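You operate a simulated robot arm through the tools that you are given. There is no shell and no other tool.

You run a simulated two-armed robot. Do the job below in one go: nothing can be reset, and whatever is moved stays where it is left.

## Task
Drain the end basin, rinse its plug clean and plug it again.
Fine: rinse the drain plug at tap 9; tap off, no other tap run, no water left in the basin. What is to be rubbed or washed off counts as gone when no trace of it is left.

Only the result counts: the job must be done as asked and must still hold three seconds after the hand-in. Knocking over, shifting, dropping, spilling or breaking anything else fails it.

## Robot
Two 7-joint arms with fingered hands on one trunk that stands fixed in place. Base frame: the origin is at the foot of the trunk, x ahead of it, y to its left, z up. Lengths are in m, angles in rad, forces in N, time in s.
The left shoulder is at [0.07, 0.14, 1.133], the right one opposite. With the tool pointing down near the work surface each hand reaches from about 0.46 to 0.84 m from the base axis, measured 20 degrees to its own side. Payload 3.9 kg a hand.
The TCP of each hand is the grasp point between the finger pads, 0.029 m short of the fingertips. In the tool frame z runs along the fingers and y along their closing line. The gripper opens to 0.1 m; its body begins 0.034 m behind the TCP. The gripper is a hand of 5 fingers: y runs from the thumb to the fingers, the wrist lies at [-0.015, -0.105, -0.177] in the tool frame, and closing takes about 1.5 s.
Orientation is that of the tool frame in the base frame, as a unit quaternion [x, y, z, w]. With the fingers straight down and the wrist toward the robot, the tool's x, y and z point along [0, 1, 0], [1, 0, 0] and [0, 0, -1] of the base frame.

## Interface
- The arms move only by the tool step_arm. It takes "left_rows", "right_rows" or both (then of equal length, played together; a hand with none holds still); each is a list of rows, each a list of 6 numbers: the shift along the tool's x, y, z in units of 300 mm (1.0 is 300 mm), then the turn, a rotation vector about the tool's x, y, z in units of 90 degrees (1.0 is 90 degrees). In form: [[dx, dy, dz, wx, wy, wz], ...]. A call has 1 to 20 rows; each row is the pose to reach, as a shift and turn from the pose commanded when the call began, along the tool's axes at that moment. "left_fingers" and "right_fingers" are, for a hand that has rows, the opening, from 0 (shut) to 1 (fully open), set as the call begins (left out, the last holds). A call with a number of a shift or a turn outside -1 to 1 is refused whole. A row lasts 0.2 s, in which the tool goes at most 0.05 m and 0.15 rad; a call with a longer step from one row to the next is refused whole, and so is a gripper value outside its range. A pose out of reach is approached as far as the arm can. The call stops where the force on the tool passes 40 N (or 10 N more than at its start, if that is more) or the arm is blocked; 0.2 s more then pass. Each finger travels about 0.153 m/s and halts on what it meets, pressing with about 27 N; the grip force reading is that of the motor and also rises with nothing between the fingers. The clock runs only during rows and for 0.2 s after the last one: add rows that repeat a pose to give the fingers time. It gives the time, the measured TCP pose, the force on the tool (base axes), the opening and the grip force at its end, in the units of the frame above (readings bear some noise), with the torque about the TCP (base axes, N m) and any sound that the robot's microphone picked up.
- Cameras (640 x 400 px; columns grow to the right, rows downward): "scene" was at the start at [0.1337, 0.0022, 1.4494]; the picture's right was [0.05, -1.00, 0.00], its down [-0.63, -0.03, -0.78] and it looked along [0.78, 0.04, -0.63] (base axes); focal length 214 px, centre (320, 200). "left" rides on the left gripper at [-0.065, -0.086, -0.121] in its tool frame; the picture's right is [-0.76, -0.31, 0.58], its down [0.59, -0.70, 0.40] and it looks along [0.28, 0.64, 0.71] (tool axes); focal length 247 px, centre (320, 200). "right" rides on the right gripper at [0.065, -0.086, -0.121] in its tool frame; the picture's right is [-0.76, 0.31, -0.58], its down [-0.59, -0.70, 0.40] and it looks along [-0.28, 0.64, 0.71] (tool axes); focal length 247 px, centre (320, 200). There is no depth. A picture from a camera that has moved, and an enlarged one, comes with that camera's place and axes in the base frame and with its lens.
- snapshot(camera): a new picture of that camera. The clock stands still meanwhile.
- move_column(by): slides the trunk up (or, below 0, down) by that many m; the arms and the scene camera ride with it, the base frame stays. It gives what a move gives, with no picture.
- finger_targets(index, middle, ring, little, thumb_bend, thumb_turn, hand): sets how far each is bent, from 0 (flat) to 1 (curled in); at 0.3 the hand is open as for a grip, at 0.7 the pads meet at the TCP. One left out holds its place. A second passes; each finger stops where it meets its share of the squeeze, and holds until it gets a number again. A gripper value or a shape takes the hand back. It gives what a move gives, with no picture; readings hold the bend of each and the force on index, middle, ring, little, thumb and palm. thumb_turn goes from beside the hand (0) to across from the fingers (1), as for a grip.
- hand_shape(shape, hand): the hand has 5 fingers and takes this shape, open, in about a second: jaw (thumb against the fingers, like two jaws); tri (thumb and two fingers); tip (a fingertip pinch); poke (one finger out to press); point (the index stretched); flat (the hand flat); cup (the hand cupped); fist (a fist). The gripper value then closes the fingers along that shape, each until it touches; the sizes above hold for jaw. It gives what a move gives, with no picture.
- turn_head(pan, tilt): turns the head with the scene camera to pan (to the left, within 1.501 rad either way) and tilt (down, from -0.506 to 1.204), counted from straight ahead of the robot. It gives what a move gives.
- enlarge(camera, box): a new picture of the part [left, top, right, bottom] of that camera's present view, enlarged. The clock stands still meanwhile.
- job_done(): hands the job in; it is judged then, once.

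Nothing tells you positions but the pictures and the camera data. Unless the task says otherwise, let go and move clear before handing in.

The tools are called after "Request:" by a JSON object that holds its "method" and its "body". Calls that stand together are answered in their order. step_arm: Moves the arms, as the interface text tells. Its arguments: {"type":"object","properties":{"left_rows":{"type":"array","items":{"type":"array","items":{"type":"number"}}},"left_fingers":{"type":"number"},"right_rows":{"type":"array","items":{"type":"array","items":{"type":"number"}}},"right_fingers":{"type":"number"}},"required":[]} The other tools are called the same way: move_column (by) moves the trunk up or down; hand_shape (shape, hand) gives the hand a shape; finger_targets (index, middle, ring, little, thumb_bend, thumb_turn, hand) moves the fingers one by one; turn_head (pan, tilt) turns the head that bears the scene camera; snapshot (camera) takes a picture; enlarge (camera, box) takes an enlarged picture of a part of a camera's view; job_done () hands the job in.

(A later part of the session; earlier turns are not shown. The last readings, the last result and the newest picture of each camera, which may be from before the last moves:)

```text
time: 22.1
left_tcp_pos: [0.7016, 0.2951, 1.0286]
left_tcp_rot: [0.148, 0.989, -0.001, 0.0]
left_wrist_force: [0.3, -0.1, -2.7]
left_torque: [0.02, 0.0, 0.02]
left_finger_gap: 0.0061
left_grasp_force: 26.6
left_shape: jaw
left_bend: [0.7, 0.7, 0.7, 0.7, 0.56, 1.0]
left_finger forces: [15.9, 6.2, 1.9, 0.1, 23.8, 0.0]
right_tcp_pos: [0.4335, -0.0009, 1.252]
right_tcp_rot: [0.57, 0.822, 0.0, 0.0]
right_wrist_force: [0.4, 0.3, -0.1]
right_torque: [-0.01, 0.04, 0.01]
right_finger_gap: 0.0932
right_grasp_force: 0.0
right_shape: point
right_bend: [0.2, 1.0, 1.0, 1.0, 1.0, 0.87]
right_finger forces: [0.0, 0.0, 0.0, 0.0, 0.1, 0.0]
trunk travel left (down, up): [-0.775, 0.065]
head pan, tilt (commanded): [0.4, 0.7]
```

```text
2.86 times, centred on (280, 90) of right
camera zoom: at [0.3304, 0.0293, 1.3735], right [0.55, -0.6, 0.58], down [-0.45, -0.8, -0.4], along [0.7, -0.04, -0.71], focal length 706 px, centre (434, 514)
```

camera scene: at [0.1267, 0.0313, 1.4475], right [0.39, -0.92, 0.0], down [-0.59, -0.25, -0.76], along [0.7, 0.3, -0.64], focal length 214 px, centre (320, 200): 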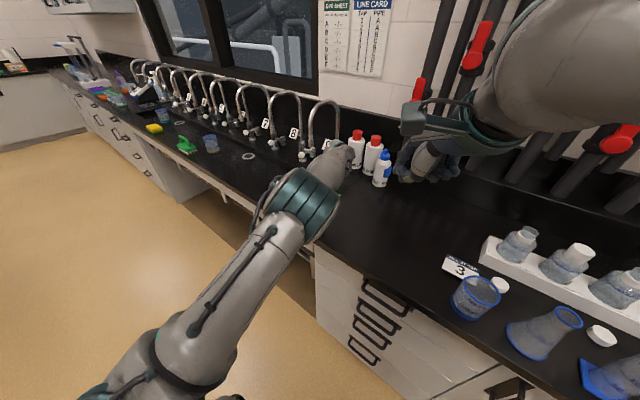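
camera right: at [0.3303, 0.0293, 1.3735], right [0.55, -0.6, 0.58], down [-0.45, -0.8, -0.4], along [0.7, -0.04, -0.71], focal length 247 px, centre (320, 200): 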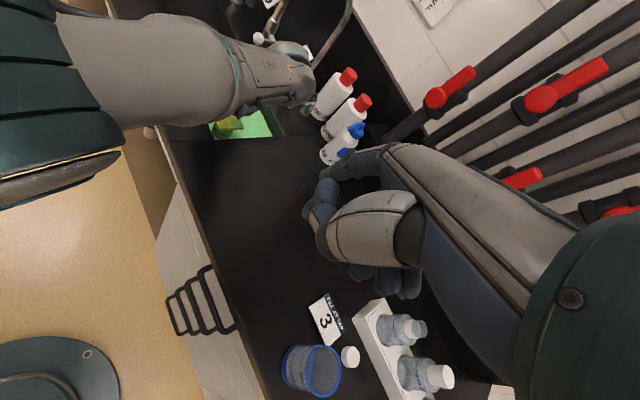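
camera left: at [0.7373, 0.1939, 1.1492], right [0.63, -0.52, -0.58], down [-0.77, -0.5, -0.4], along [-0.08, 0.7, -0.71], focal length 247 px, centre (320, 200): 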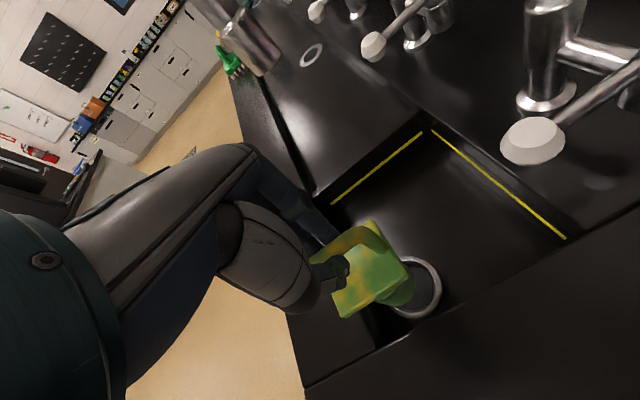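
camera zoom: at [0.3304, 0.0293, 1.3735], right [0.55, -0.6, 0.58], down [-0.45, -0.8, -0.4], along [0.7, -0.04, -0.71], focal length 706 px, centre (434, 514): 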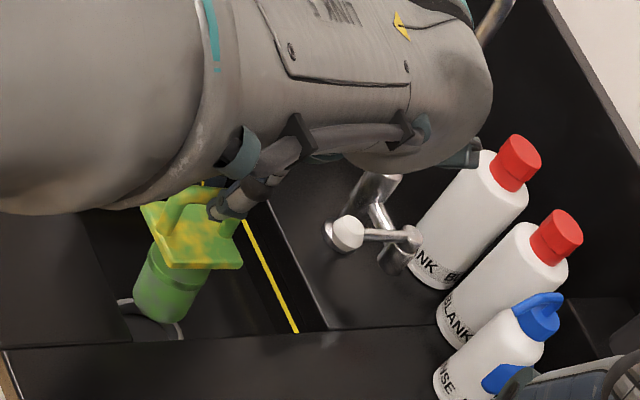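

The plug is a handle, a plate and a tall body, all stained, and the floor is near z 0.805. I'll carry the plug to the left side of the basin, still over it, so the right hand gets free space to try the lever.

Request:
{"method": "step_arm", "body": {"left_rows": [[0.0289, 0.074, 0, 0, 0, 0], [0.0579, 0.148, 0, 0, 0, 0], [0.0868, 0.222, 0, 0, 0, 0], [0.1157, 0.296, 0, 0, 0, 0], [0.1157, 0.296, 0, 0, 0, 0]]}}

Request:
{"method": "snapshot", "body": {"camera": "left"}}

Request:
{"method": "enlarge", "body": {"camera": "right", "box": [160, 0, 400, 160]}}

Request:
{"method": "snapshot", "body": {"camera": "scene"}}

```text
time: 23.3
left_tcp_pos: [0.6953, 0.3883, 1.0323]
left_tcp_rot: [0.149, 0.989, 0.0, 0.0]
left_wrist_force: [0.9, 0.2, -2.6]
left_torque: [0.01, -0.06, -0.05]
left_finger_gap: 0.0063
left_grasp_force: 26.7
left_shape: jaw
left_bend: [0.7, 0.7, 0.7, 0.7, 0.56, 1.0]
left_finger forces: [16.6, 6.3, 1.3, 0.0, 23.9, 0.0]
right_tcp_pos: [0.4332, -0.0006, 1.2515]
right_tcp_rot: [0.57, 0.822, 0.0, 0.0]
right_wrist_force: [-0.3, 0.5, 0.8]
right_torque: [-0.02, -0.03, -0.01]
right_finger_gap: 0.093
right_grasp_force: 0.0
right_shape: point
right_bend: [0.2, 1.0, 1.0, 1.0, 1.0, 0.87]
right_finger forces: [0.0, 0.0, 0.0, 0.0, 0.0, 0.0]
trunk travel left (down, up): [-0.775, 0.065]
head pan, tilt (commanded): [0.4, 0.7]
```

```text
taken
camera left: at [0.7309, 0.2868, 1.1531], right [0.63, -0.52, -0.58], down [-0.77, -0.5, -0.4], along [-0.08, 0.7, -0.71], focal length 247 px, centre (320, 200)
```

left: 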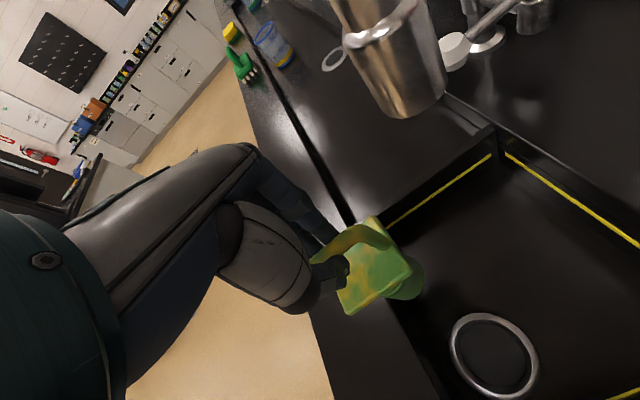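

```text
2.50 times, centred on (280, 80) of right
camera zoom: at [0.3306, 0.0287, 1.3735], right [0.55, -0.6, 0.58], down [-0.45, -0.8, -0.4], along [0.7, -0.04, -0.71], focal length 617 px, centre (420, 500)
```

zoom: 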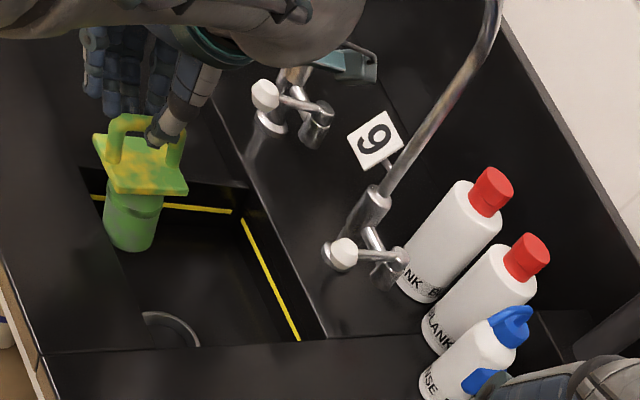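

```text
taken
camera scene: at [0.127, 0.0307, 1.4475], right [0.39, -0.92, 0.0], down [-0.59, -0.25, -0.76], along [0.7, 0.3, -0.64], focal length 214 px, centre (320, 200)
```

scene: 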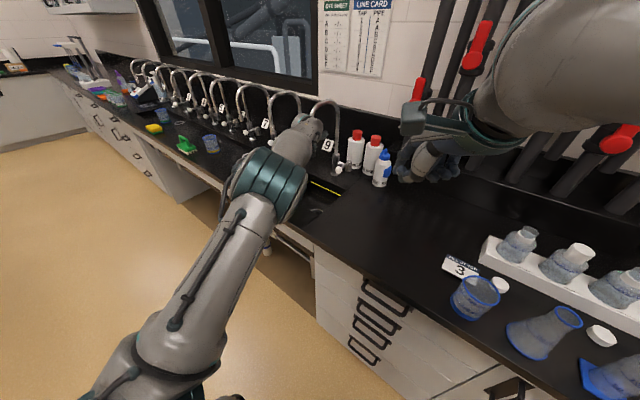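

The drain centre measures (0.702, 0.291), matching where the plug came from. The lever is best worked by the left hand, so I'll set the plug back in the drain for now (empty basin), open tap 9 with the left hand, then pull the plug again and rinse it.

Request:
{"method": "step_arm", "body": {"left_rows": [[-0.0289, -0.074, 0, 0, 0, 0], [-0.0579, -0.148, 0, 0, 0, 0], [-0.0868, -0.222, 0, 0, 0, 0], [-0.1157, -0.296, 0, 0, 0, 0], [-0.1157, -0.296, 0, 0, 0, 0], [-0.1157, -0.296, 0.04, 0, 0, 0], [-0.1157, -0.296, 0.08, 0, 0, 0], [-0.1157, -0.296, 0.12, 0, 0, 0], [-0.1157, -0.296, 0.15, 0, 0, 0], [-0.1157, -0.296, 0.17, 0, 0, 0], [-0.1157, -0.296, 0.185, 0, 0, 0], [-0.1157, -0.296, 0.2, 0, 0, 0], [-0.1157, -0.296, 0.2, 0, 0, 0]]}}

Request:
{"method": "snapshot", "body": {"camera": "left"}}

```text
time: 26.1
left_tcp_pos: [0.7035, 0.2955, 0.9702]
left_tcp_rot: [0.148, 0.989, 0.0, 0.0]
left_wrist_force: [0.6, 0.7, -0.9]
left_torque: [0.05, 0.06, -0.01]
left_finger_gap: 0.0063
left_grasp_force: 27.1
left_shape: jaw
left_bend: [0.7, 0.7, 0.7, 0.7, 0.56, 1.0]
left_finger forces: [16.4, 5.8, 3.3, 0.0, 23.9, 0.0]
right_tcp_pos: [0.4333, -0.0004, 1.2527]
right_tcp_rot: [0.57, 0.822, 0.0, 0.0]
right_wrist_force: [0.4, 0.0, 0.3]
right_torque: [-0.01, 0.01, 0.02]
right_finger_gap: 0.0931
right_grasp_force: 0.0
right_shape: point
right_bend: [0.2, 1.0, 1.0, 1.0, 1.0, 0.87]
right_finger forces: [0.0, 0.0, 0.1, 0.0, 0.0, 0.1]
trunk travel left (down, up): [-0.775, 0.065]
head pan, tilt (commanded): [0.4, 0.7]
```

```text
taken
camera left: at [0.7385, 0.1947, 1.0908], right [0.63, -0.52, -0.58], down [-0.77, -0.5, -0.4], along [-0.08, 0.7, -0.71], focal length 247 px, centre (320, 200)
```

left: 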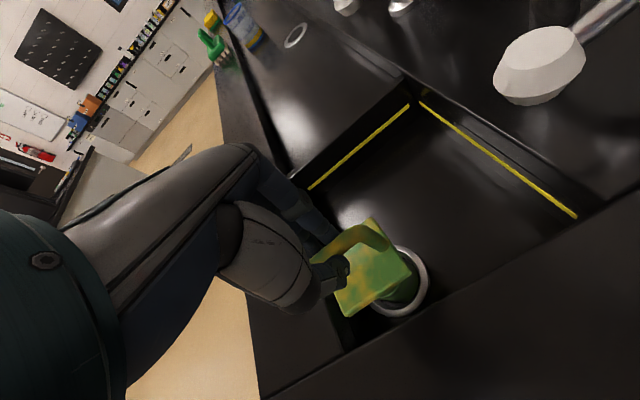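

The plug is back over the drain and most of its weight is off the hand. I'll check that it sits in the ring.

Request:
{"method": "enlarge", "body": {"camera": "left", "box": [310, 200, 450, 330]}}

Request:
{"method": "enlarge", "body": {"camera": "right", "box": [180, 60, 320, 150]}}

```text
3.08 times, centred on (380, 265) of left
camera zoom: at [0.7385, 0.1947, 1.0908], right [0.63, -0.52, -0.58], down [-0.77, -0.5, -0.4], along [-0.08, 0.7, -0.71], focal length 760 px, centre (135, 0)
```

zoom: 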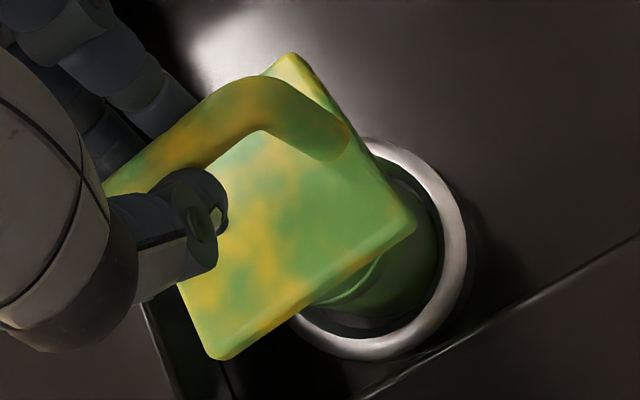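

```text
4.44 times, centred on (250, 105) of right
camera zoom: at [0.3301, 0.0293, 1.3736], right [0.55, -0.6, 0.58], down [-0.45, -0.8, -0.4], along [0.7, -0.04, -0.71], focal length 1098 px, centre (631, 622)
```

zoom: 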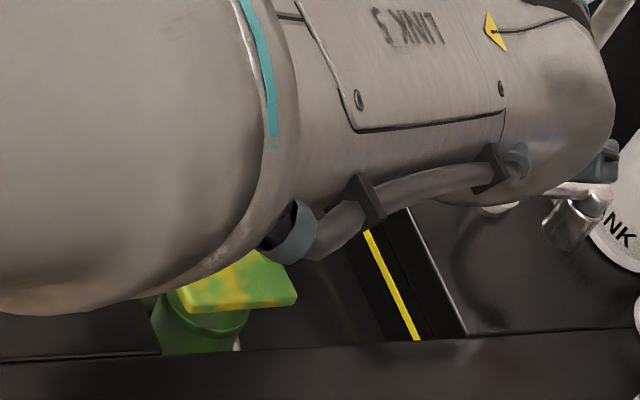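

The plug sits in the ring. I'll open the hand, slide back along the bar and rise, then form a pointing finger.

Request:
{"method": "step_arm", "body": {"left_rows": [[0, 0, 0, 0, 0, 0], [0, 0, 0, 0, 0, 0], [0, 0, 0, 0, 0, 0], [0, 0, 0, 0, 0, 0], [0, 0, 0, 0, 0, 0], [0.07, 0, 0, 0, 0, 0], [0.14, 0, 0, 0, 0, 0], [0.21, 0, 0, 0, 0, 0], [0.28, 0, 0, 0, 0, 0], [0.36, 0, 0, 0, 0, 0], [0.36, 0, -0.1, 0, 0, 0], [0.36, 0, -0.22, 0, 0, 0], [0.36, 0, -0.34, 0, 0, 0], [0.36, 0, -0.4, 0, 0, 0], [0.36, 0, -0.4, 0, 0, 0]], "left_fingers": 0.6}}

Request:
{"method": "snapshot", "body": {"camera": "left"}}

Request:
{"method": "hand_shape", "body": {"hand": "left", "shape": "point"}}

Request:
{"method": "snapshot", "body": {"camera": "left"}}

Request:
{"method": "enlarge", "body": {"camera": "right", "box": [120, 0, 400, 180]}}

```text
time: 29.1
left_tcp_pos: [0.5792, 0.341, 0.9943]
left_tcp_rot: [0.132, 0.988, -0.022, -0.072]
left_wrist_force: [-0.4, 0.0, -0.3]
left_torque: [-0.02, -0.02, -0.01]
left_finger_gap: 0.0599
left_grasp_force: 0.0
left_shape: jaw
left_bend: [0.4, 0.39, 0.73, 0.45, 0.3, 1.0]
left_finger forces: [0.1, 0.1, 0.0, 0.1, 0.0, 0.0]
right_tcp_pos: [0.432, -0.0005, 1.2517]
right_tcp_rot: [0.57, 0.822, 0.0, 0.0]
right_wrist_force: [0.3, -0.1, 0.2]
right_torque: [0.01, 0.0, -0.03]
right_finger_gap: 0.0931
right_grasp_force: 0.1
right_shape: point
right_bend: [0.2, 1.0, 1.0, 1.0, 1.0, 0.87]
right_finger forces: [0.0, 0.0, 0.1, 0.1, 0.0, 0.0]
trunk travel left (down, up): [-0.775, 0.065]
head pan, tilt (commanded): [0.4, 0.7]
stopped in row 14 (left hand): the arm was blocked; the commanded pose is now the measured one
```

```text
taken
camera left: at [0.6353, 0.244, 1.1109], right [0.56, -0.51, -0.65], down [-0.8, -0.53, -0.27], along [-0.21, 0.67, -0.71], focal length 247 px, centre (320, 200)
```

left: 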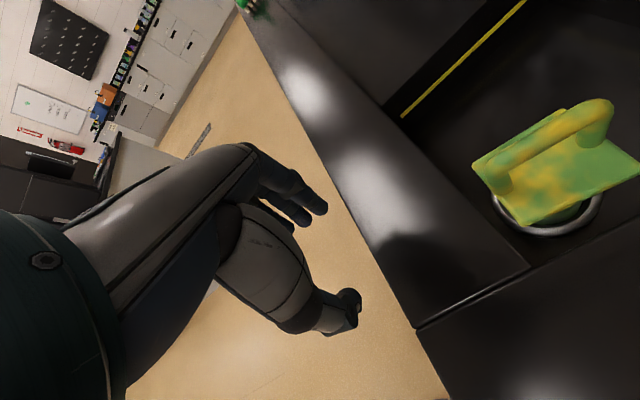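

```text
time: 29.9
left_tcp_pos: [0.5791, 0.3405, 0.995]
left_tcp_rot: [0.132, 0.988, -0.022, -0.071]
left_wrist_force: [-0.1, -0.5, 0.0]
left_torque: [0.0, -0.01, 0.0]
left_finger_gap: 0.0933
left_grasp_force: 0.0
left_shape: point
left_bend: [0.2, 1.0, 1.0, 1.0, 1.0, 0.87]
left_finger forces: [0.1, 0.0, 0.1, 0.0, 0.0, 0.0]
right_tcp_pos: [0.4327, 0.0, 1.2511]
right_tcp_rot: [0.571, 0.821, 0.0, -0.001]
right_wrist_force: [0.1, -0.1, 0.3]
right_torque: [0.0, 0.0, -0.02]
right_finger_gap: 0.0932
right_grasp_force: 0.1
right_shape: point
right_bend: [0.2, 1.0, 1.0, 1.0, 1.0, 0.87]
right_finger forces: [0.1, 0.1, 0.0, 0.0, 0.0, 0.0]
trunk travel left (down, up): [-0.775, 0.065]
head pan, tilt (commanded): [0.4, 0.7]
```

```text
taken
camera left: at [0.6354, 0.2437, 1.1113], right [0.56, -0.51, -0.65], down [-0.8, -0.53, -0.27], along [-0.21, 0.68, -0.71], focal length 247 px, centre (320, 200)
```

left: 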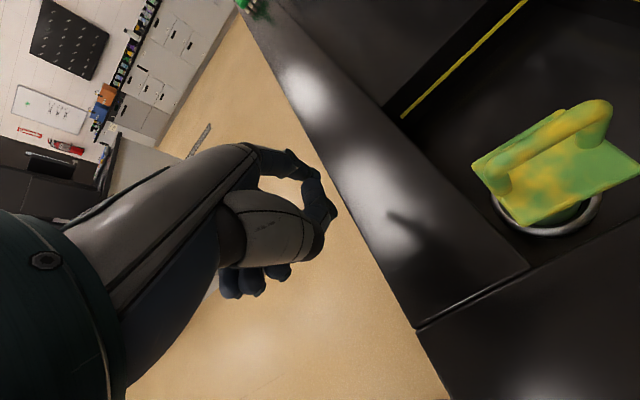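

```text
2.22 times, centred on (260, 90) of right
camera zoom: at [0.3299, 0.0291, 1.3737], right [0.55, -0.6, 0.58], down [-0.45, -0.8, -0.4], along [0.7, -0.04, -0.71], focal length 549 px, centre (453, 444)
```

zoom: 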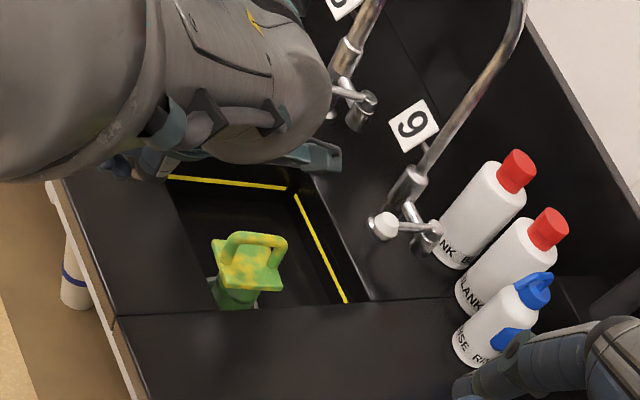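

The arm reached a joint limit while rising close to the body, but nothing was touched and the plug stayed put. I'll move forward and up to a freer spot right of the plug, then try the poke shape and look at the finger.

Request:
{"method": "hand_shape", "body": {"hand": "left", "shape": "poke"}}

Request:
{"method": "enlarge", "body": {"camera": "left", "box": [200, 120, 400, 320]}}

Request:
{"method": "finger_targets", "body": {"hand": "left", "index": 0.3, "thumb_turn": 0, "thumb_bend": 0.6}}

Request:
{"method": "enlarge", "body": {"camera": "left", "box": [200, 120, 400, 320]}}

```text
time: 30.9
left_tcp_pos: [0.5787, 0.3406, 0.9956]
left_tcp_rot: [0.132, 0.989, -0.022, -0.07]
left_wrist_force: [1.7, -0.4, -1.4]
left_torque: [-0.01, 0.0, 0.01]
left_finger_gap: 0.0
left_grasp_force: 0.1
left_shape: poke
left_bend: [0.7, 0.7, 0.99, 0.99, 1.0, 1.0]
left_finger forces: [0.0, 0.0, 0.0, 0.0, 0.1, 0.1]
right_tcp_pos: [0.4325, -0.0009, 1.2512]
right_tcp_rot: [0.57, 0.822, -0.001, -0.001]
right_wrist_force: [0.2, 0.6, -0.6]
right_torque: [-0.01, -0.03, 0.0]
right_finger_gap: 0.0931
right_grasp_force: 0.0
right_shape: point
right_bend: [0.2, 1.0, 1.0, 1.0, 1.0, 0.87]
right_finger forces: [0.1, 0.1, 0.0, 0.0, 0.1, 0.1]
trunk travel left (down, up): [-0.775, 0.065]
head pan, tilt (commanded): [0.4, 0.7]
```

```text
2.00 times, centred on (300, 220) of left
camera zoom: at [0.6355, 0.2437, 1.1116], right [0.56, -0.51, -0.65], down [-0.8, -0.53, -0.27], along [-0.21, 0.68, -0.71], focal length 494 px, centre (360, 160)
```

zoom: 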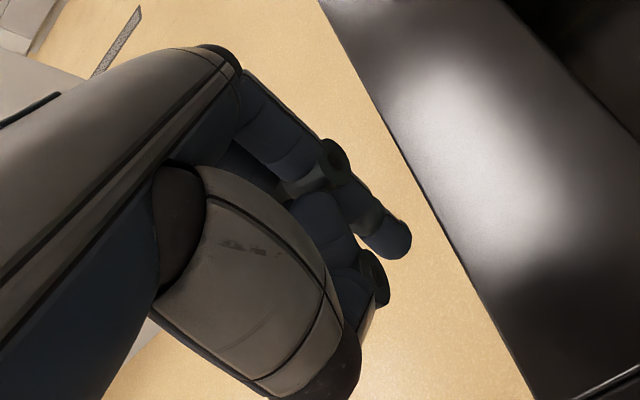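

```text
time: 31.9
left_tcp_pos: [0.5794, 0.3404, 0.9952]
left_tcp_rot: [0.132, 0.989, -0.022, -0.07]
left_wrist_force: [0.3, 0.1, -0.7]
left_torque: [-0.02, 0.0, -0.01]
left_finger_gap: 0.1047
left_grasp_force: 0.0
left_shape: fingers
left_bend: [0.3, 0.7, 0.99, 0.99, 0.6, 0.0]
left_finger forces: [0.0, 0.0, 0.0, 0.0, 0.0, 0.1]
right_tcp_pos: [0.4319, 0.0014, 1.2522]
right_tcp_rot: [0.57, 0.822, 0.0, 0.001]
right_wrist_force: [-0.5, 0.2, -0.2]
right_torque: [0.03, 0.04, -0.02]
right_finger_gap: 0.093
right_grasp_force: 0.0
right_shape: point
right_bend: [0.2, 1.0, 1.0, 1.0, 1.0, 0.87]
right_finger forces: [0.0, 0.0, 0.0, 0.0, 0.0, 0.0]
trunk travel left (down, up): [-0.775, 0.065]
head pan, tilt (commanded): [0.4, 0.7]
```

```text
2.00 times, centred on (300, 220) of left
camera zoom: at [0.6355, 0.2437, 1.1116], right [0.56, -0.51, -0.65], down [-0.8, -0.53, -0.27], along [-0.21, 0.68, -0.71], focal length 494 px, centre (360, 160)
```

zoom: 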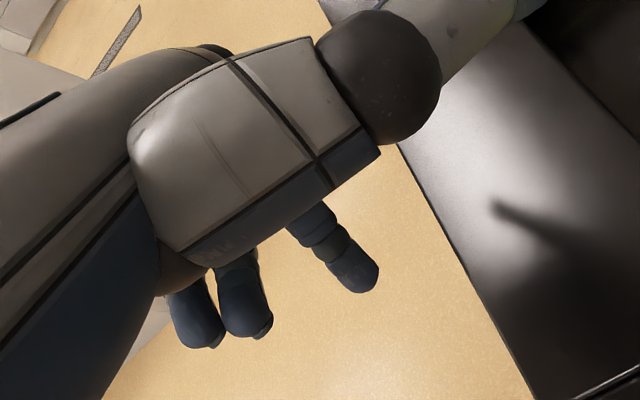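

The plug is seated and the tap is off. I'll shape the hand as a two-finger-and-thumb cage, with ring and little curled, and bring it pitched forward to a spot just in front of the lever knob, which I now put at (0.828, 0.245, 0.992).

Request:
{"method": "finger_targets", "body": {"hand": "left", "index": 0.35, "middle": 0.35, "ring": 1.0, "little": 1.0, "thumb_bend": 0.3, "thumb_turn": 1.0}}

Request:
{"method": "step_arm", "body": {"left_rows": [[-0.0411, -0.0728, -0.0415, -0.0035, -0.0641, 0.0026], [-0.0821, -0.1456, -0.0829, -0.0069, -0.1283, 0.0052], [-0.1232, -0.2184, -0.1244, -0.0104, -0.1924, 0.0079], [-0.1642, -0.2912, -0.1658, -0.0138, -0.2565, 0.0105], [-0.2053, -0.364, -0.2073, -0.0173, -0.3207, 0.0131], [-0.2864, -0.3317, -0.2212, -0.0207, -0.3848, 0.0157], [-0.3676, -0.2993, -0.2352, -0.0242, -0.4489, 0.0183], [-0.4487, -0.267, -0.2491, -0.0276, -0.513, 0.021], [-0.5299, -0.2346, -0.2631, -0.0311, -0.5772, 0.0236], [-0.611, -0.2023, -0.277, -0.0345, -0.6413, 0.0262], [-0.611, -0.2023, -0.277, -0.0345, -0.6413, 0.0262]]}}

Request:
{"method": "snapshot", "body": {"camera": "left"}}

Request:
{"method": "enlarge", "body": {"camera": "right", "box": [120, 0, 400, 180]}}

Request:
{"method": "snapshot", "body": {"camera": "scene"}}

```text
time: 32.9
left_tcp_pos: [0.5803, 0.3408, 0.9951]
left_tcp_rot: [0.132, 0.988, -0.022, -0.07]
left_wrist_force: [0.4, -0.1, 0.0]
left_torque: [-0.03, 0.01, -0.01]
left_finger_gap: 0.0928
left_grasp_force: 0.2
left_shape: fingers
left_bend: [0.35, 0.35, 1.0, 1.0, 0.3, 0.97]
left_finger forces: [0.0, 0.0, 0.0, 0.0, 0.0, 0.1]
right_tcp_pos: [0.4326, 0.0, 1.2509]
right_tcp_rot: [0.57, 0.822, 0.001, -0.001]
right_wrist_force: [0.1, 0.0, 1.0]
right_torque: [0.0, 0.0, 0.0]
right_finger_gap: 0.0929
right_grasp_force: 0.0
right_shape: point
right_bend: [0.2, 1.0, 1.0, 1.0, 1.0, 0.87]
right_finger forces: [0.0, 0.0, 0.0, 0.0, 0.1, 0.0]
trunk travel left (down, up): [-0.775, 0.065]
head pan, tilt (commanded): [0.4, 0.7]
```

```text
time: 33.5
left_tcp_pos: [0.5642, 0.3053, 0.9318]
left_tcp_rot: [0.114, 0.991, -0.047, -0.047]
left_wrist_force: [-0.6, -1.4, 11.0]
left_torque: [0.48, -0.14, 0.02]
left_finger_gap: 0.0937
left_grasp_force: 5.1
left_shape: fingers
left_bend: [0.34, 0.35, 1.0, 1.0, 0.3, 0.98]
left_finger forces: [10.5, 0.1, 0.0, 0.1, 0.0, 0.0]
right_tcp_pos: [0.4306, -0.0007, 1.2534]
right_tcp_rot: [0.569, 0.822, 0.0, 0.001]
right_wrist_force: [1.1, -0.9, 0.6]
right_torque: [0.01, 0.02, 0.0]
right_finger_gap: 0.0933
right_grasp_force: 0.0
right_shape: point
right_bend: [0.2, 1.0, 1.0, 1.0, 1.0, 0.87]
right_finger forces: [0.0, 0.1, 0.1, 0.0, 0.0, 0.0]
trunk travel left (down, up): [-0.775, 0.065]
head pan, tilt (commanded): [0.4, 0.7]
stopped in row 3 (left hand): the arm was blocked; the commanded pose is now the measured one
```

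```text
taken
camera left: at [0.6202, 0.2162, 1.0537], right [0.61, -0.52, -0.6], down [-0.77, -0.58, -0.28], along [-0.21, 0.63, -0.75], focal length 247 px, centre (320, 200)
```

left: 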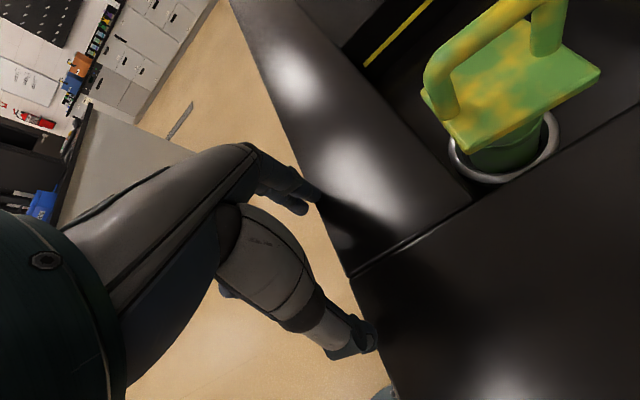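

```text
2.22 times, centred on (260, 90) of right
camera zoom: at [0.3283, 0.0278, 1.3742], right [0.55, -0.6, 0.58], down [-0.45, -0.8, -0.4], along [0.7, -0.04, -0.71], focal length 549 px, centre (453, 444)
```

zoom: 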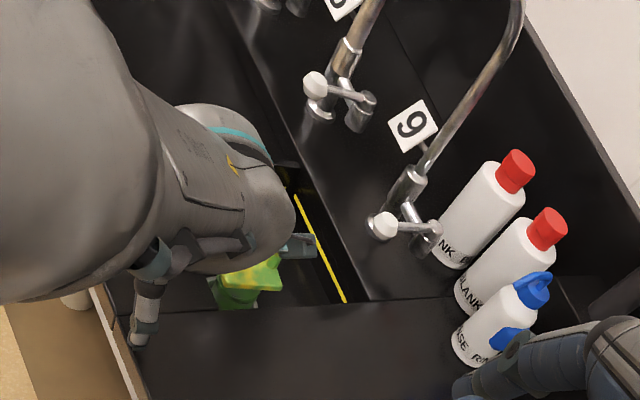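

```text
taken
camera scene: at [0.1245, 0.0299, 1.4479], right [0.39, -0.92, 0.0], down [-0.59, -0.25, -0.77], along [0.71, 0.3, -0.64], focal length 214 px, centre (320, 200)
```

scene: 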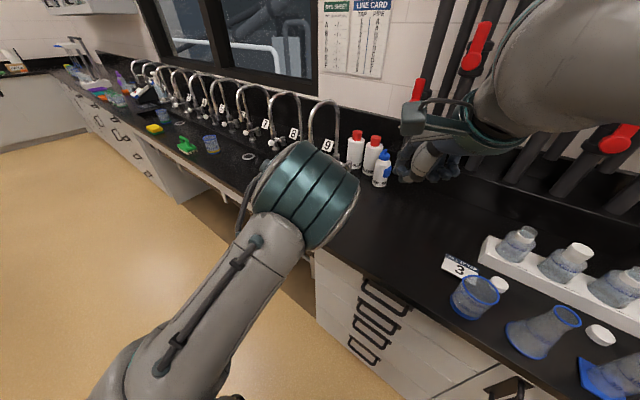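

The forearm has its elbow low and seems to have caught the bench's front edge, pushing the hand down until the index touched the bench at about 10 N. Raising the trunk lifts the whole arm clear, so I'll do that and look again.

Request:
{"method": "move_column", "body": {"by": 0.06}}

Request:
{"method": "snapshot", "body": {"camera": "left"}}

Request:
{"method": "snapshot", "body": {"camera": "right"}}

```text
time: 34.5
left_tcp_pos: [0.5657, 0.3043, 0.9878]
left_tcp_rot: [0.114, 0.991, -0.047, -0.048]
left_wrist_force: [-0.7, 0.4, -0.3]
left_torque: [0.04, 0.04, -0.01]
left_finger_gap: 0.0931
left_grasp_force: 0.1
left_shape: fingers
left_bend: [0.35, 0.35, 1.0, 1.0, 0.3, 0.98]
left_finger forces: [0.1, 0.1, 0.0, 0.0, 0.0, 0.1]
right_tcp_pos: [0.4325, 0.0001, 1.3126]
right_tcp_rot: [0.57, 0.821, -0.001, 0.0]
right_wrist_force: [-0.2, 0.2, -0.1]
right_torque: [0.0, 0.0, -0.03]
right_finger_gap: 0.093
right_grasp_force: 0.0
right_shape: point
right_bend: [0.2, 1.0, 1.0, 1.0, 1.0, 0.87]
right_finger forces: [0.0, 0.1, 0.1, 0.0, 0.0, 0.1]
trunk travel left (down, up): [-0.835, 0.005]
head pan, tilt (commanded): [0.4, 0.7]
```

```text
taken
camera left: at [0.6212, 0.2166, 1.1109], right [0.6, -0.52, -0.6], down [-0.77, -0.58, -0.27], along [-0.21, 0.63, -0.75], focal length 247 px, centre (320, 200)
```

left: 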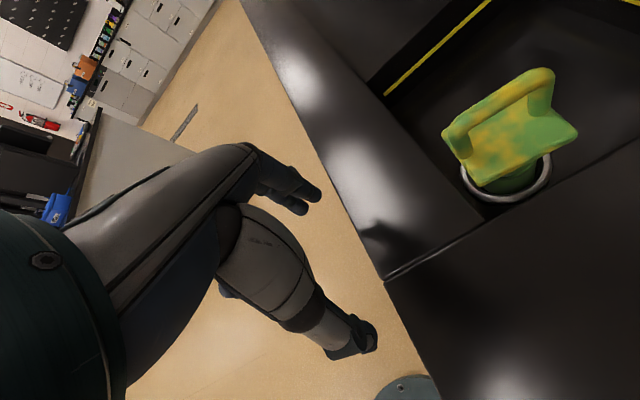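

```text
taken
camera right: at [0.3304, 0.029, 1.4334], right [0.55, -0.6, 0.58], down [-0.45, -0.8, -0.4], along [0.7, -0.04, -0.71], focal length 247 px, centre (320, 200)
```

right: 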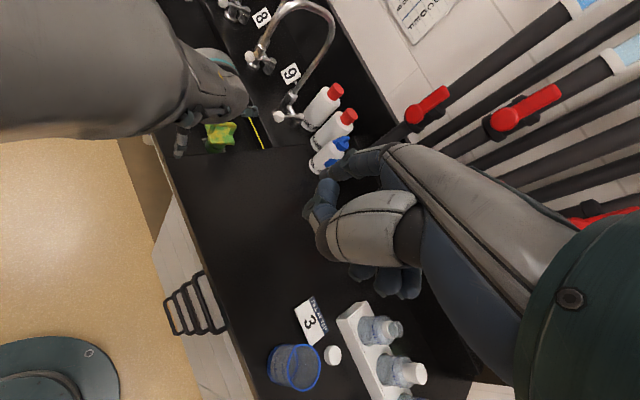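

The force is gone with the trunk raised; the trouble is a strongly bent wrist when the hand is close in and pointing down. I'll move forward while pitching the fingers forward, which straightens the wrist, to a spot short of the knob.

Request:
{"method": "step_arm", "body": {"left_rows": [[-0.0547, -0.0122, -0.0302, -0.0055, -0.0672, 0.0067], [-0.1093, -0.0244, -0.0604, -0.011, -0.1344, 0.0133], [-0.164, -0.0367, -0.0907, -0.0166, -0.2017, 0.02], [-0.2187, -0.0489, -0.1209, -0.0221, -0.2689, 0.0266], [-0.2733, -0.0611, -0.1511, -0.0276, -0.3361, 0.0333], [-0.328, -0.0733, -0.1813, -0.0331, -0.4033, 0.0399], [-0.3827, -0.0856, -0.2116, -0.0387, -0.4706, 0.0466], [-0.4373, -0.0978, -0.2418, -0.0442, -0.5378, 0.0532], [-0.492, -0.11, -0.272, -0.0497, -0.605, 0.0599], [-0.492, -0.11, -0.272, -0.0497, -0.605, 0.0599]]}}

Request:
{"method": "snapshot", "body": {"camera": "left"}}

Request:
{"method": "enlarge", "body": {"camera": "right", "box": [120, 0, 400, 180]}}

Request:
{"method": "snapshot", "body": {"camera": "scene"}}

```text
time: 36.7
left_tcp_pos: [0.734, 0.2563, 1.0783]
left_tcp_rot: [0.113, 0.902, -0.068, 0.411]
left_wrist_force: [-0.4, -0.1, -0.2]
left_torque: [-0.03, 0.02, -0.01]
left_finger_gap: 0.0928
left_grasp_force: 0.1
left_shape: fingers
left_bend: [0.35, 0.35, 1.0, 1.0, 0.3, 0.98]
left_finger forces: [0.0, 0.0, 0.0, 0.0, 0.0, 0.1]
left hand out of reach, approached as far as the arm can: row 8, 9, 10
right_tcp_pos: [0.4323, 0.0001, 1.3114]
right_tcp_rot: [0.569, 0.822, 0.0, -0.001]
right_wrist_force: [-0.7, 0.2, 0.3]
right_torque: [0.0, 0.0, 0.03]
right_finger_gap: 0.0928
right_grasp_force: 0.0
right_shape: point
right_bend: [0.2, 1.0, 1.0, 1.0, 1.0, 0.87]
right_finger forces: [0.0, 0.1, 0.1, 0.1, 0.0, 0.0]
trunk travel left (down, up): [-0.835, 0.005]
head pan, tilt (commanded): [0.4, 0.7]
```

```text
taken
camera left: at [0.6638, 0.1899, 1.2095], right [0.82, -0.53, 0.21], down [-0.27, -0.68, -0.69], along [0.5, 0.51, -0.7], focal length 247 px, centre (320, 200)
```

left: 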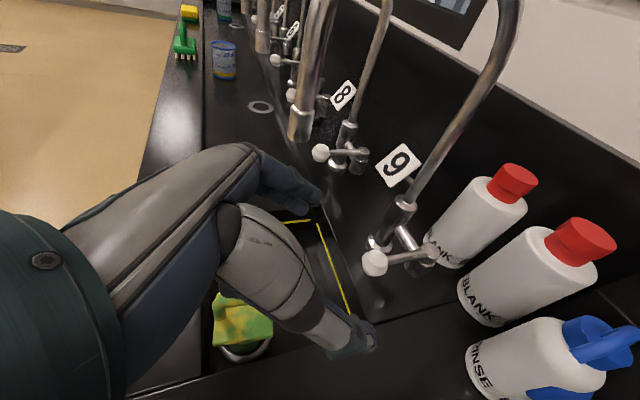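

```text
2.22 times, centred on (260, 90) of right
camera zoom: at [0.3301, 0.0297, 1.4334], right [0.55, -0.6, 0.58], down [-0.45, -0.8, -0.4], along [0.7, -0.04, -0.71], focal length 549 px, centre (453, 444)
```

zoom: 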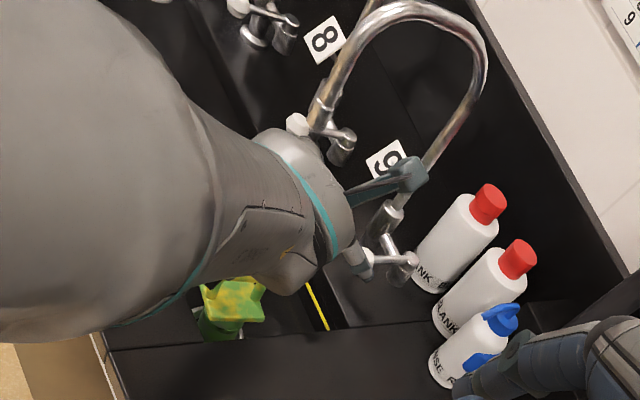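

```text
taken
camera scene: at [0.1264, 0.0317, 1.5075], right [0.39, -0.92, 0.0], down [-0.59, -0.25, -0.76], along [0.7, 0.3, -0.64], focal length 214 px, centre (320, 200)
```

scene: 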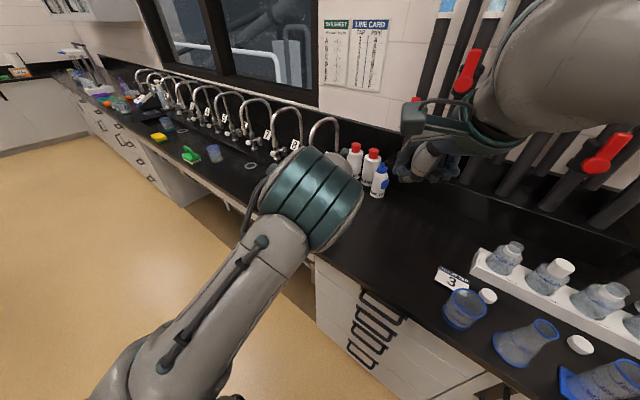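

The cage of fingers now faces the knob squarely, a little farther forward than asked. I'll advance about 7 cm along the fingers and check.

Request:
{"method": "step_arm", "body": {"left_rows": [[-0.0127, 0.012, 0.0756, 0, 0, 0], [-0.0253, 0.024, 0.1511, 0, 0, 0], [-0.038, 0.036, 0.2267, 0, 0, 0], [-0.038, 0.036, 0.2267, 0, 0, 0]]}}

Request:
{"method": "snapshot", "body": {"camera": "left"}}

```text
time: 37.7
left_tcp_pos: [0.7943, 0.2416, 1.0459]
left_tcp_rot: [0.131, 0.898, -0.058, 0.417]
left_wrist_force: [0.7, 0.4, 0.0]
left_torque: [0.0, 0.04, -0.03]
left_finger_gap: 0.093
left_grasp_force: 0.1
left_shape: fingers
left_bend: [0.35, 0.35, 1.0, 1.0, 0.3, 0.98]
left_finger forces: [0.0, 0.1, 0.1, 0.0, 0.0, 0.1]
right_tcp_pos: [0.433, -0.0007, 1.3122]
right_tcp_rot: [0.569, 0.822, 0.001, 0.001]
right_wrist_force: [0.1, -1.2, -0.7]
right_torque: [0.0, 0.02, -0.02]
right_finger_gap: 0.0929
right_grasp_force: 0.0
right_shape: point
right_bend: [0.2, 1.0, 1.0, 1.0, 1.0, 0.87]
right_finger forces: [0.0, 0.0, 0.0, 0.0, 0.0, 0.0]
trunk travel left (down, up): [-0.835, 0.005]
head pan, tilt (commanded): [0.4, 0.7]
```

```text
taken
camera left: at [0.7211, 0.1714, 1.1736], right [0.81, -0.56, 0.2], down [-0.27, -0.65, -0.71], along [0.53, 0.52, -0.67], focal length 247 px, centre (320, 200)
```

left: 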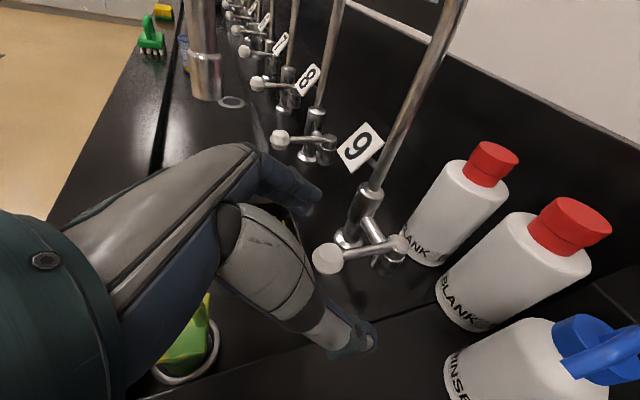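

The knob sits 5.8 cm ahead along the fingers and slightly toward the index side. I'll advance so the knob lies between index and thumb.

Request:
{"method": "step_arm", "body": {"left_rows": [[0.0167, 0.0133, 0.061, 0, 0, 0], [0.0333, 0.0267, 0.122, 0, 0, 0], [0.05, 0.04, 0.183, 0, 0, 0], [0.05, 0.04, 0.183, 0, 0, 0]]}}

Request:
{"method": "snapshot", "body": {"camera": "left"}}

```text
time: 38.7
left_tcp_pos: [0.8299, 0.2418, 0.9995]
left_tcp_rot: [0.129, 0.898, -0.058, 0.417]
left_wrist_force: [0.7, 0.4, 0.3]
left_torque: [0.01, 0.0, 0.02]
left_finger_gap: 0.0932
left_grasp_force: 0.0
left_shape: fingers
left_bend: [0.35, 0.35, 1.0, 1.0, 0.3, 0.98]
left_finger forces: [0.0, 0.1, 0.0, 0.0, 0.1, 0.0]
right_tcp_pos: [0.4325, 0.0001, 1.3119]
right_tcp_rot: [0.57, 0.822, 0.0, 0.0]
right_wrist_force: [0.4, -0.3, 0.2]
right_torque: [-0.01, -0.04, -0.02]
right_finger_gap: 0.0931
right_grasp_force: 0.1
right_shape: point
right_bend: [0.2, 1.0, 1.0, 1.0, 1.0, 0.87]
right_finger forces: [0.1, 0.0, 0.1, 0.0, 0.0, 0.0]
trunk travel left (down, up): [-0.835, 0.005]
head pan, tilt (commanded): [0.4, 0.7]
```

```text
taken
camera left: at [0.7564, 0.1731, 1.1277], right [0.81, -0.56, 0.2], down [-0.27, -0.65, -0.71], along [0.53, 0.52, -0.68], focal length 247 px, centre (320, 200)
```

left: 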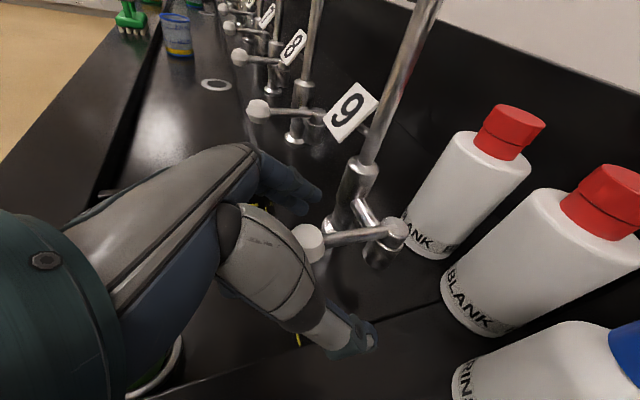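

The knob now lies between index and thumb with no contact. I'll swing it to the right along its arc by about 45°, slowly.

Request:
{"method": "step_arm", "body": {"left_rows": [[0.0077, -0.0417, -0.0093, 0, 0, 0], [0.0059, -0.074, -0.0075, 0, 0, 0], [0.004, -0.1063, -0.0057, 0, 0, 0], [-0.0035, -0.1357, 0.003, 0, 0, 0], [-0.011, -0.165, 0.0117, 0, 0, 0], [-0.0232, -0.1907, 0.026, 0, 0, 0], [-0.0353, -0.2163, 0.0403, 0, 0, 0], [-0.0353, -0.2163, 0.0403, 0, 0, 0]]}}

Request:
{"method": "snapshot", "body": {"camera": "left"}}

```text
time: 40.5
left_tcp_pos: [0.8276, 0.1756, 1.0008]
left_tcp_rot: [0.13, 0.898, -0.058, 0.416]
left_wrist_force: [-1.0, 0.3, 1.0]
left_torque: [0.01, 0.0, 0.06]
left_finger_gap: 0.0938
left_grasp_force: 0.4
left_shape: fingers
left_bend: [0.34, 0.35, 1.0, 1.0, 0.3, 0.98]
left_finger forces: [1.0, 0.2, 0.1, 0.2, 0.0, 0.0]
right_tcp_pos: [0.4321, -0.0009, 1.3118]
right_tcp_rot: [0.57, 0.821, 0.0, -0.001]
right_wrist_force: [-1.0, 0.6, 0.1]
right_torque: [-0.02, 0.01, -0.01]
right_finger_gap: 0.0933
right_grasp_force: 0.1
right_shape: point
right_bend: [0.2, 1.0, 1.0, 1.0, 1.0, 0.87]
right_finger forces: [0.0, 0.0, 0.0, 0.0, 0.0, 0.0]
trunk travel left (down, up): [-0.835, 0.005]
head pan, tilt (commanded): [0.4, 0.7]
```

```text
taken
camera left: at [0.7531, 0.1068, 1.1286], right [0.81, -0.56, 0.2], down [-0.27, -0.65, -0.71], along [0.53, 0.52, -0.68], focal length 247 px, centre (320, 200)
```

left: 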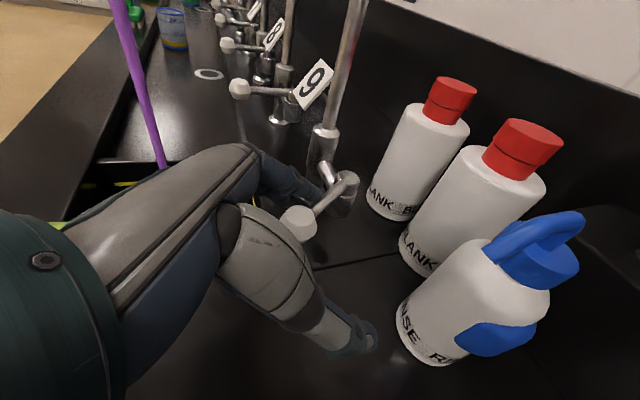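

Tap 9 is running (a purple stream falls into the basin), with the lever about 45° open. The basin has several centimetres of room, so I'll back the hand off along its fingers, return to the jaw shape and go above the plug.

Request:
{"method": "step_arm", "body": {"left_rows": [[0, 0.005, -0.1, 0, 0, 0], [0, 0.005, -0.2, 0, 0, 0], [0, 0.005, -0.3, 0, 0, 0], [0, 0, -0.4, 0, 0, 0]]}}

Request:
{"method": "hand_shape", "body": {"hand": "left", "shape": "jaw"}}

Request:
{"method": "snapshot", "body": {"camera": "left"}}

Request:
{"method": "snapshot", "body": {"camera": "scene"}}

```text
time: 41.5
left_tcp_pos: [0.7408, 0.2187, 1.0679]
left_tcp_rot: [0.113, 0.905, -0.061, 0.406]
left_wrist_force: [-0.3, 0.1, 0.5]
left_torque: [0.03, -0.04, -0.01]
left_finger_gap: 0.0931
left_grasp_force: 0.1
left_shape: fingers
left_bend: [0.35, 0.35, 1.0, 1.0, 0.3, 0.98]
left_finger forces: [0.0, 0.0, 0.0, 0.1, 0.0, 0.0]
left hand out of reach, approached as far as the arm can: row 4
right_tcp_pos: [0.4318, -0.0007, 1.3128]
right_tcp_rot: [0.57, 0.822, 0.0, 0.0]
right_wrist_force: [1.0, -0.1, -0.4]
right_torque: [0.01, 0.01, 0.0]
right_finger_gap: 0.0932
right_grasp_force: 0.0
right_shape: point
right_bend: [0.2, 1.0, 1.0, 1.0, 1.0, 0.87]
right_finger forces: [0.1, 0.0, 0.0, 0.0, 0.1, 0.0]
trunk travel left (down, up): [-0.835, 0.005]
head pan, tilt (commanded): [0.4, 0.7]
```

```text
time: 42.4
left_tcp_pos: [0.7419, 0.2161, 1.0734]
left_tcp_rot: [0.115, 0.902, -0.063, 0.411]
left_wrist_force: [-0.3, 0.7, -0.5]
left_torque: [0.0, 0.0, -0.01]
left_finger_gap: 0.0998
left_grasp_force: 0.0
left_shape: jaw
left_bend: [0.3, 0.3, 0.3, 0.3, 0.3, 0.98]
left_finger forces: [0.0, 0.1, 0.0, 0.0, 0.1, 0.0]
right_tcp_pos: [0.4325, -0.0007, 1.3122]
right_tcp_rot: [0.57, 0.821, 0.001, 0.001]
right_wrist_force: [0.7, -0.5, 0.4]
right_torque: [0.01, 0.01, 0.01]
right_finger_gap: 0.0933
right_grasp_force: 0.1
right_shape: point
right_bend: [0.2, 1.0, 1.0, 1.0, 1.0, 0.87]
right_finger forces: [0.0, 0.1, 0.0, 0.1, 0.0, 0.1]
trunk travel left (down, up): [-0.835, 0.005]
head pan, tilt (commanded): [0.4, 0.7]
```

```text
taken
camera left: at [0.6738, 0.1474, 1.203], right [0.82, -0.53, 0.2], down [-0.27, -0.67, -0.69], along [0.5, 0.52, -0.69], focal length 247 px, centre (320, 200)
```

left: 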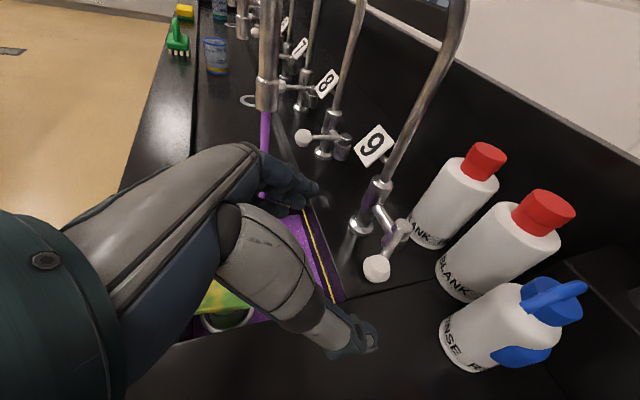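

```text
taken
camera scene: at [0.1265, 0.0311, 1.5075], right [0.39, -0.92, 0.0], down [-0.59, -0.25, -0.76], along [0.7, 0.3, -0.64], focal length 214 px, centre (320, 200)
```

scene: 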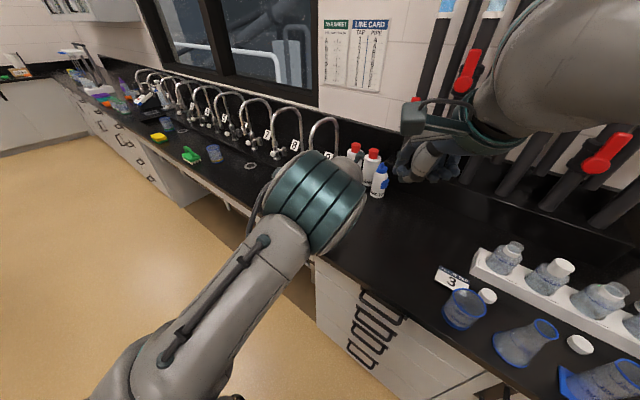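

The basin is filling with purple water, still below the yellow line. I'll now turn the hand to point down above the plug handle.

Request:
{"method": "step_arm", "body": {"left_rows": [[0.037, 0.0319, -0.0048, -0.0002, 0.078, 0.0039], [0.074, 0.0637, -0.0096, -0.0004, 0.156, 0.0078], [0.111, 0.0956, -0.0144, -0.0006, 0.234, 0.0117], [0.148, 0.1274, -0.0193, -0.0008, 0.3121, 0.0155], [0.185, 0.1593, -0.0241, -0.001, 0.3901, 0.0194], [0.222, 0.1911, -0.0289, -0.0012, 0.4681, 0.0233], [0.259, 0.223, -0.0337, -0.0014, 0.5461, 0.0272], [0.259, 0.223, -0.0337, -0.0014, 0.5461, 0.0272]], "left_fingers": 0.65}}

Request:
{"method": "snapshot", "body": {"camera": "left"}}

```text
time: 44.2
left_tcp_pos: [0.7093, 0.2831, 1.0293]
left_tcp_rot: [0.159, 0.987, 0.011, 0.006]
left_wrist_force: [-0.5, 0.7, 0.1]
left_torque: [0.02, -0.01, 0.01]
left_finger_gap: 0.0652
left_grasp_force: 0.1
left_shape: jaw
left_bend: [0.41, 0.37, 0.27, 0.42, 0.3, 0.99]
left_finger forces: [0.0, 0.1, 0.0, 0.0, 0.1, 0.0]
right_tcp_pos: [0.4325, -0.0002, 1.3122]
right_tcp_rot: [0.569, 0.822, 0.0, 0.0]
right_wrist_force: [0.3, -1.0, 0.4]
right_torque: [-0.03, 0.01, -0.02]
right_finger_gap: 0.0934
right_grasp_force: 0.0
right_shape: point
right_bend: [0.2, 1.0, 1.0, 1.0, 1.0, 0.87]
right_finger forces: [0.1, 0.0, 0.1, 0.0, 0.1, 0.0]
trunk travel left (down, up): [-0.835, 0.005]
head pan, tilt (commanded): [0.4, 0.7]
```

```text
taken
camera left: at [0.7405, 0.1787, 1.1486], right [0.63, -0.52, -0.58], down [-0.78, -0.47, -0.42], along [-0.06, 0.71, -0.7], focal length 247 px, centre (320, 200)
```

left: 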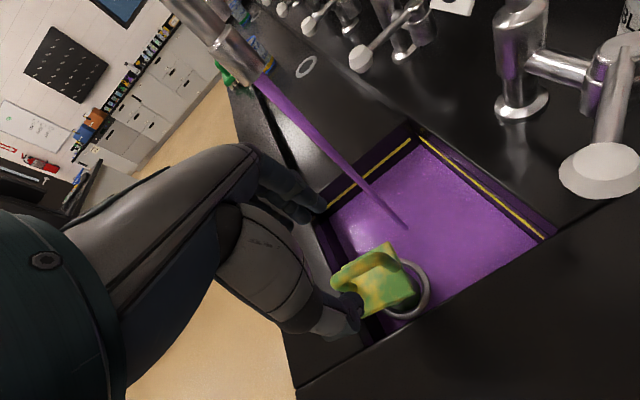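

The hand points down above the plug; the water is still low. I'll enlarge to see how the bar lines up under the hand before going down.

Request:
{"method": "enlarge", "body": {"camera": "left", "box": [290, 210, 450, 350]}}

```text
2.86 times, centred on (370, 280) of left
camera zoom: at [0.7405, 0.1787, 1.1486], right [0.63, -0.52, -0.58], down [-0.78, -0.47, -0.42], along [-0.06, 0.71, -0.7], focal length 706 px, centre (177, -29)
```

zoom: 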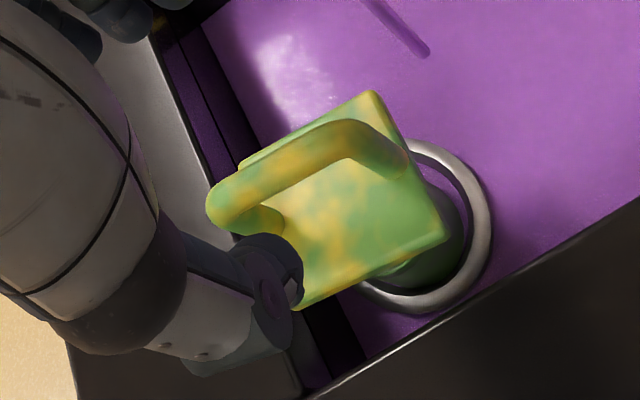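

The bar is centred under the hand within about 5 mm. I'll go straight down 6 cm around it and close.

Request:
{"method": "step_arm", "body": {"left_rows": [[0.003, -0.003, 0.05, 0.005, 0.002, 0], [0.006, -0.006, 0.1, 0.01, 0.004, 0], [0.009, -0.009, 0.15, 0.015, 0.005, 0], [0.0117, -0.0113, 0.2033, 0.0151, 0.0053, 0], [0.0117, -0.0113, 0.2033, 0.0151, 0.0053, 0]]}}

Request:
{"method": "step_arm", "body": {"left_rows": [[0, 0, 0, 0, 0, 0], [0, 0, 0, 0, 0, 0], [0, 0, 0, 0, 0, 0], [0, 0, 0, 0, 0, 0], [0, 0, 0, 0, 0, 0], [0, 0, 0, 0, 0, 0], [0, 0, 0, 0, 0, 0]], "left_fingers": 0}}

Request:
{"method": "enlarge", "body": {"camera": "left", "box": [270, 180, 430, 320]}}

```text
time: 45.4
left_tcp_pos: [0.7062, 0.2801, 0.9691]
left_tcp_rot: [0.161, 0.987, -0.001, 0.0]
left_wrist_force: [-0.5, 0.2, 0.1]
left_torque: [-0.01, -0.03, -0.02]
left_finger_gap: 0.065
left_grasp_force: 0.1
left_shape: jaw
left_bend: [0.41, 0.37, 0.27, 0.42, 0.3, 0.99]
left_finger forces: [0.1, 0.1, 0.0, 0.0, 0.0, 0.0]
right_tcp_pos: [0.4315, 0.0006, 1.3112]
right_tcp_rot: [0.57, 0.821, 0.0, 0.0]
right_wrist_force: [0.0, -0.4, 0.1]
right_torque: [0.01, -0.03, -0.04]
right_finger_gap: 0.0933
right_grasp_force: 0.1
right_shape: point
right_bend: [0.2, 1.0, 1.0, 1.0, 1.0, 0.87]
right_finger forces: [0.0, 0.1, 0.0, 0.0, 0.0, 0.1]
trunk travel left (down, up): [-0.835, 0.005]
head pan, tilt (commanded): [0.4, 0.7]
```

```text
time: 47.0
left_tcp_pos: [0.7058, 0.2821, 0.9684]
left_tcp_rot: [0.16, 0.987, -0.001, 0.0]
left_wrist_force: [0.1, 0.2, 0.2]
left_torque: [-0.02, -0.02, 0.01]
left_finger_gap: 0.0052
left_grasp_force: 27.0
left_shape: jaw
left_bend: [0.67, 0.69, 0.71, 0.7, 0.72, 1.0]
left_finger forces: [14.8, 6.2, 2.1, 0.0, 23.3, 0.0]
right_tcp_pos: [0.4328, 0.0009, 1.311]
right_tcp_rot: [0.57, 0.822, 0.001, 0.0]
right_wrist_force: [-0.6, -0.2, -1.1]
right_torque: [0.0, 0.0, -0.03]
right_finger_gap: 0.093
right_grasp_force: 0.1
right_shape: point
right_bend: [0.2, 1.0, 1.0, 1.0, 1.0, 0.87]
right_finger forces: [0.0, 0.0, 0.1, 0.0, 0.0, 0.0]
trunk travel left (down, up): [-0.835, 0.005]
head pan, tilt (commanded): [0.4, 0.7]
```

```text
2.86 times, centred on (350, 250) of left
camera zoom: at [0.7392, 0.1792, 1.0896], right [0.62, -0.53, -0.58], down [-0.78, -0.48, -0.4], along [-0.07, 0.7, -0.71], focal length 706 px, centre (234, 57)
```

zoom: 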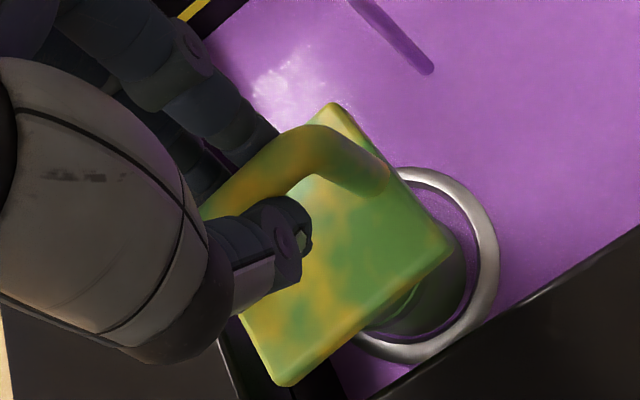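

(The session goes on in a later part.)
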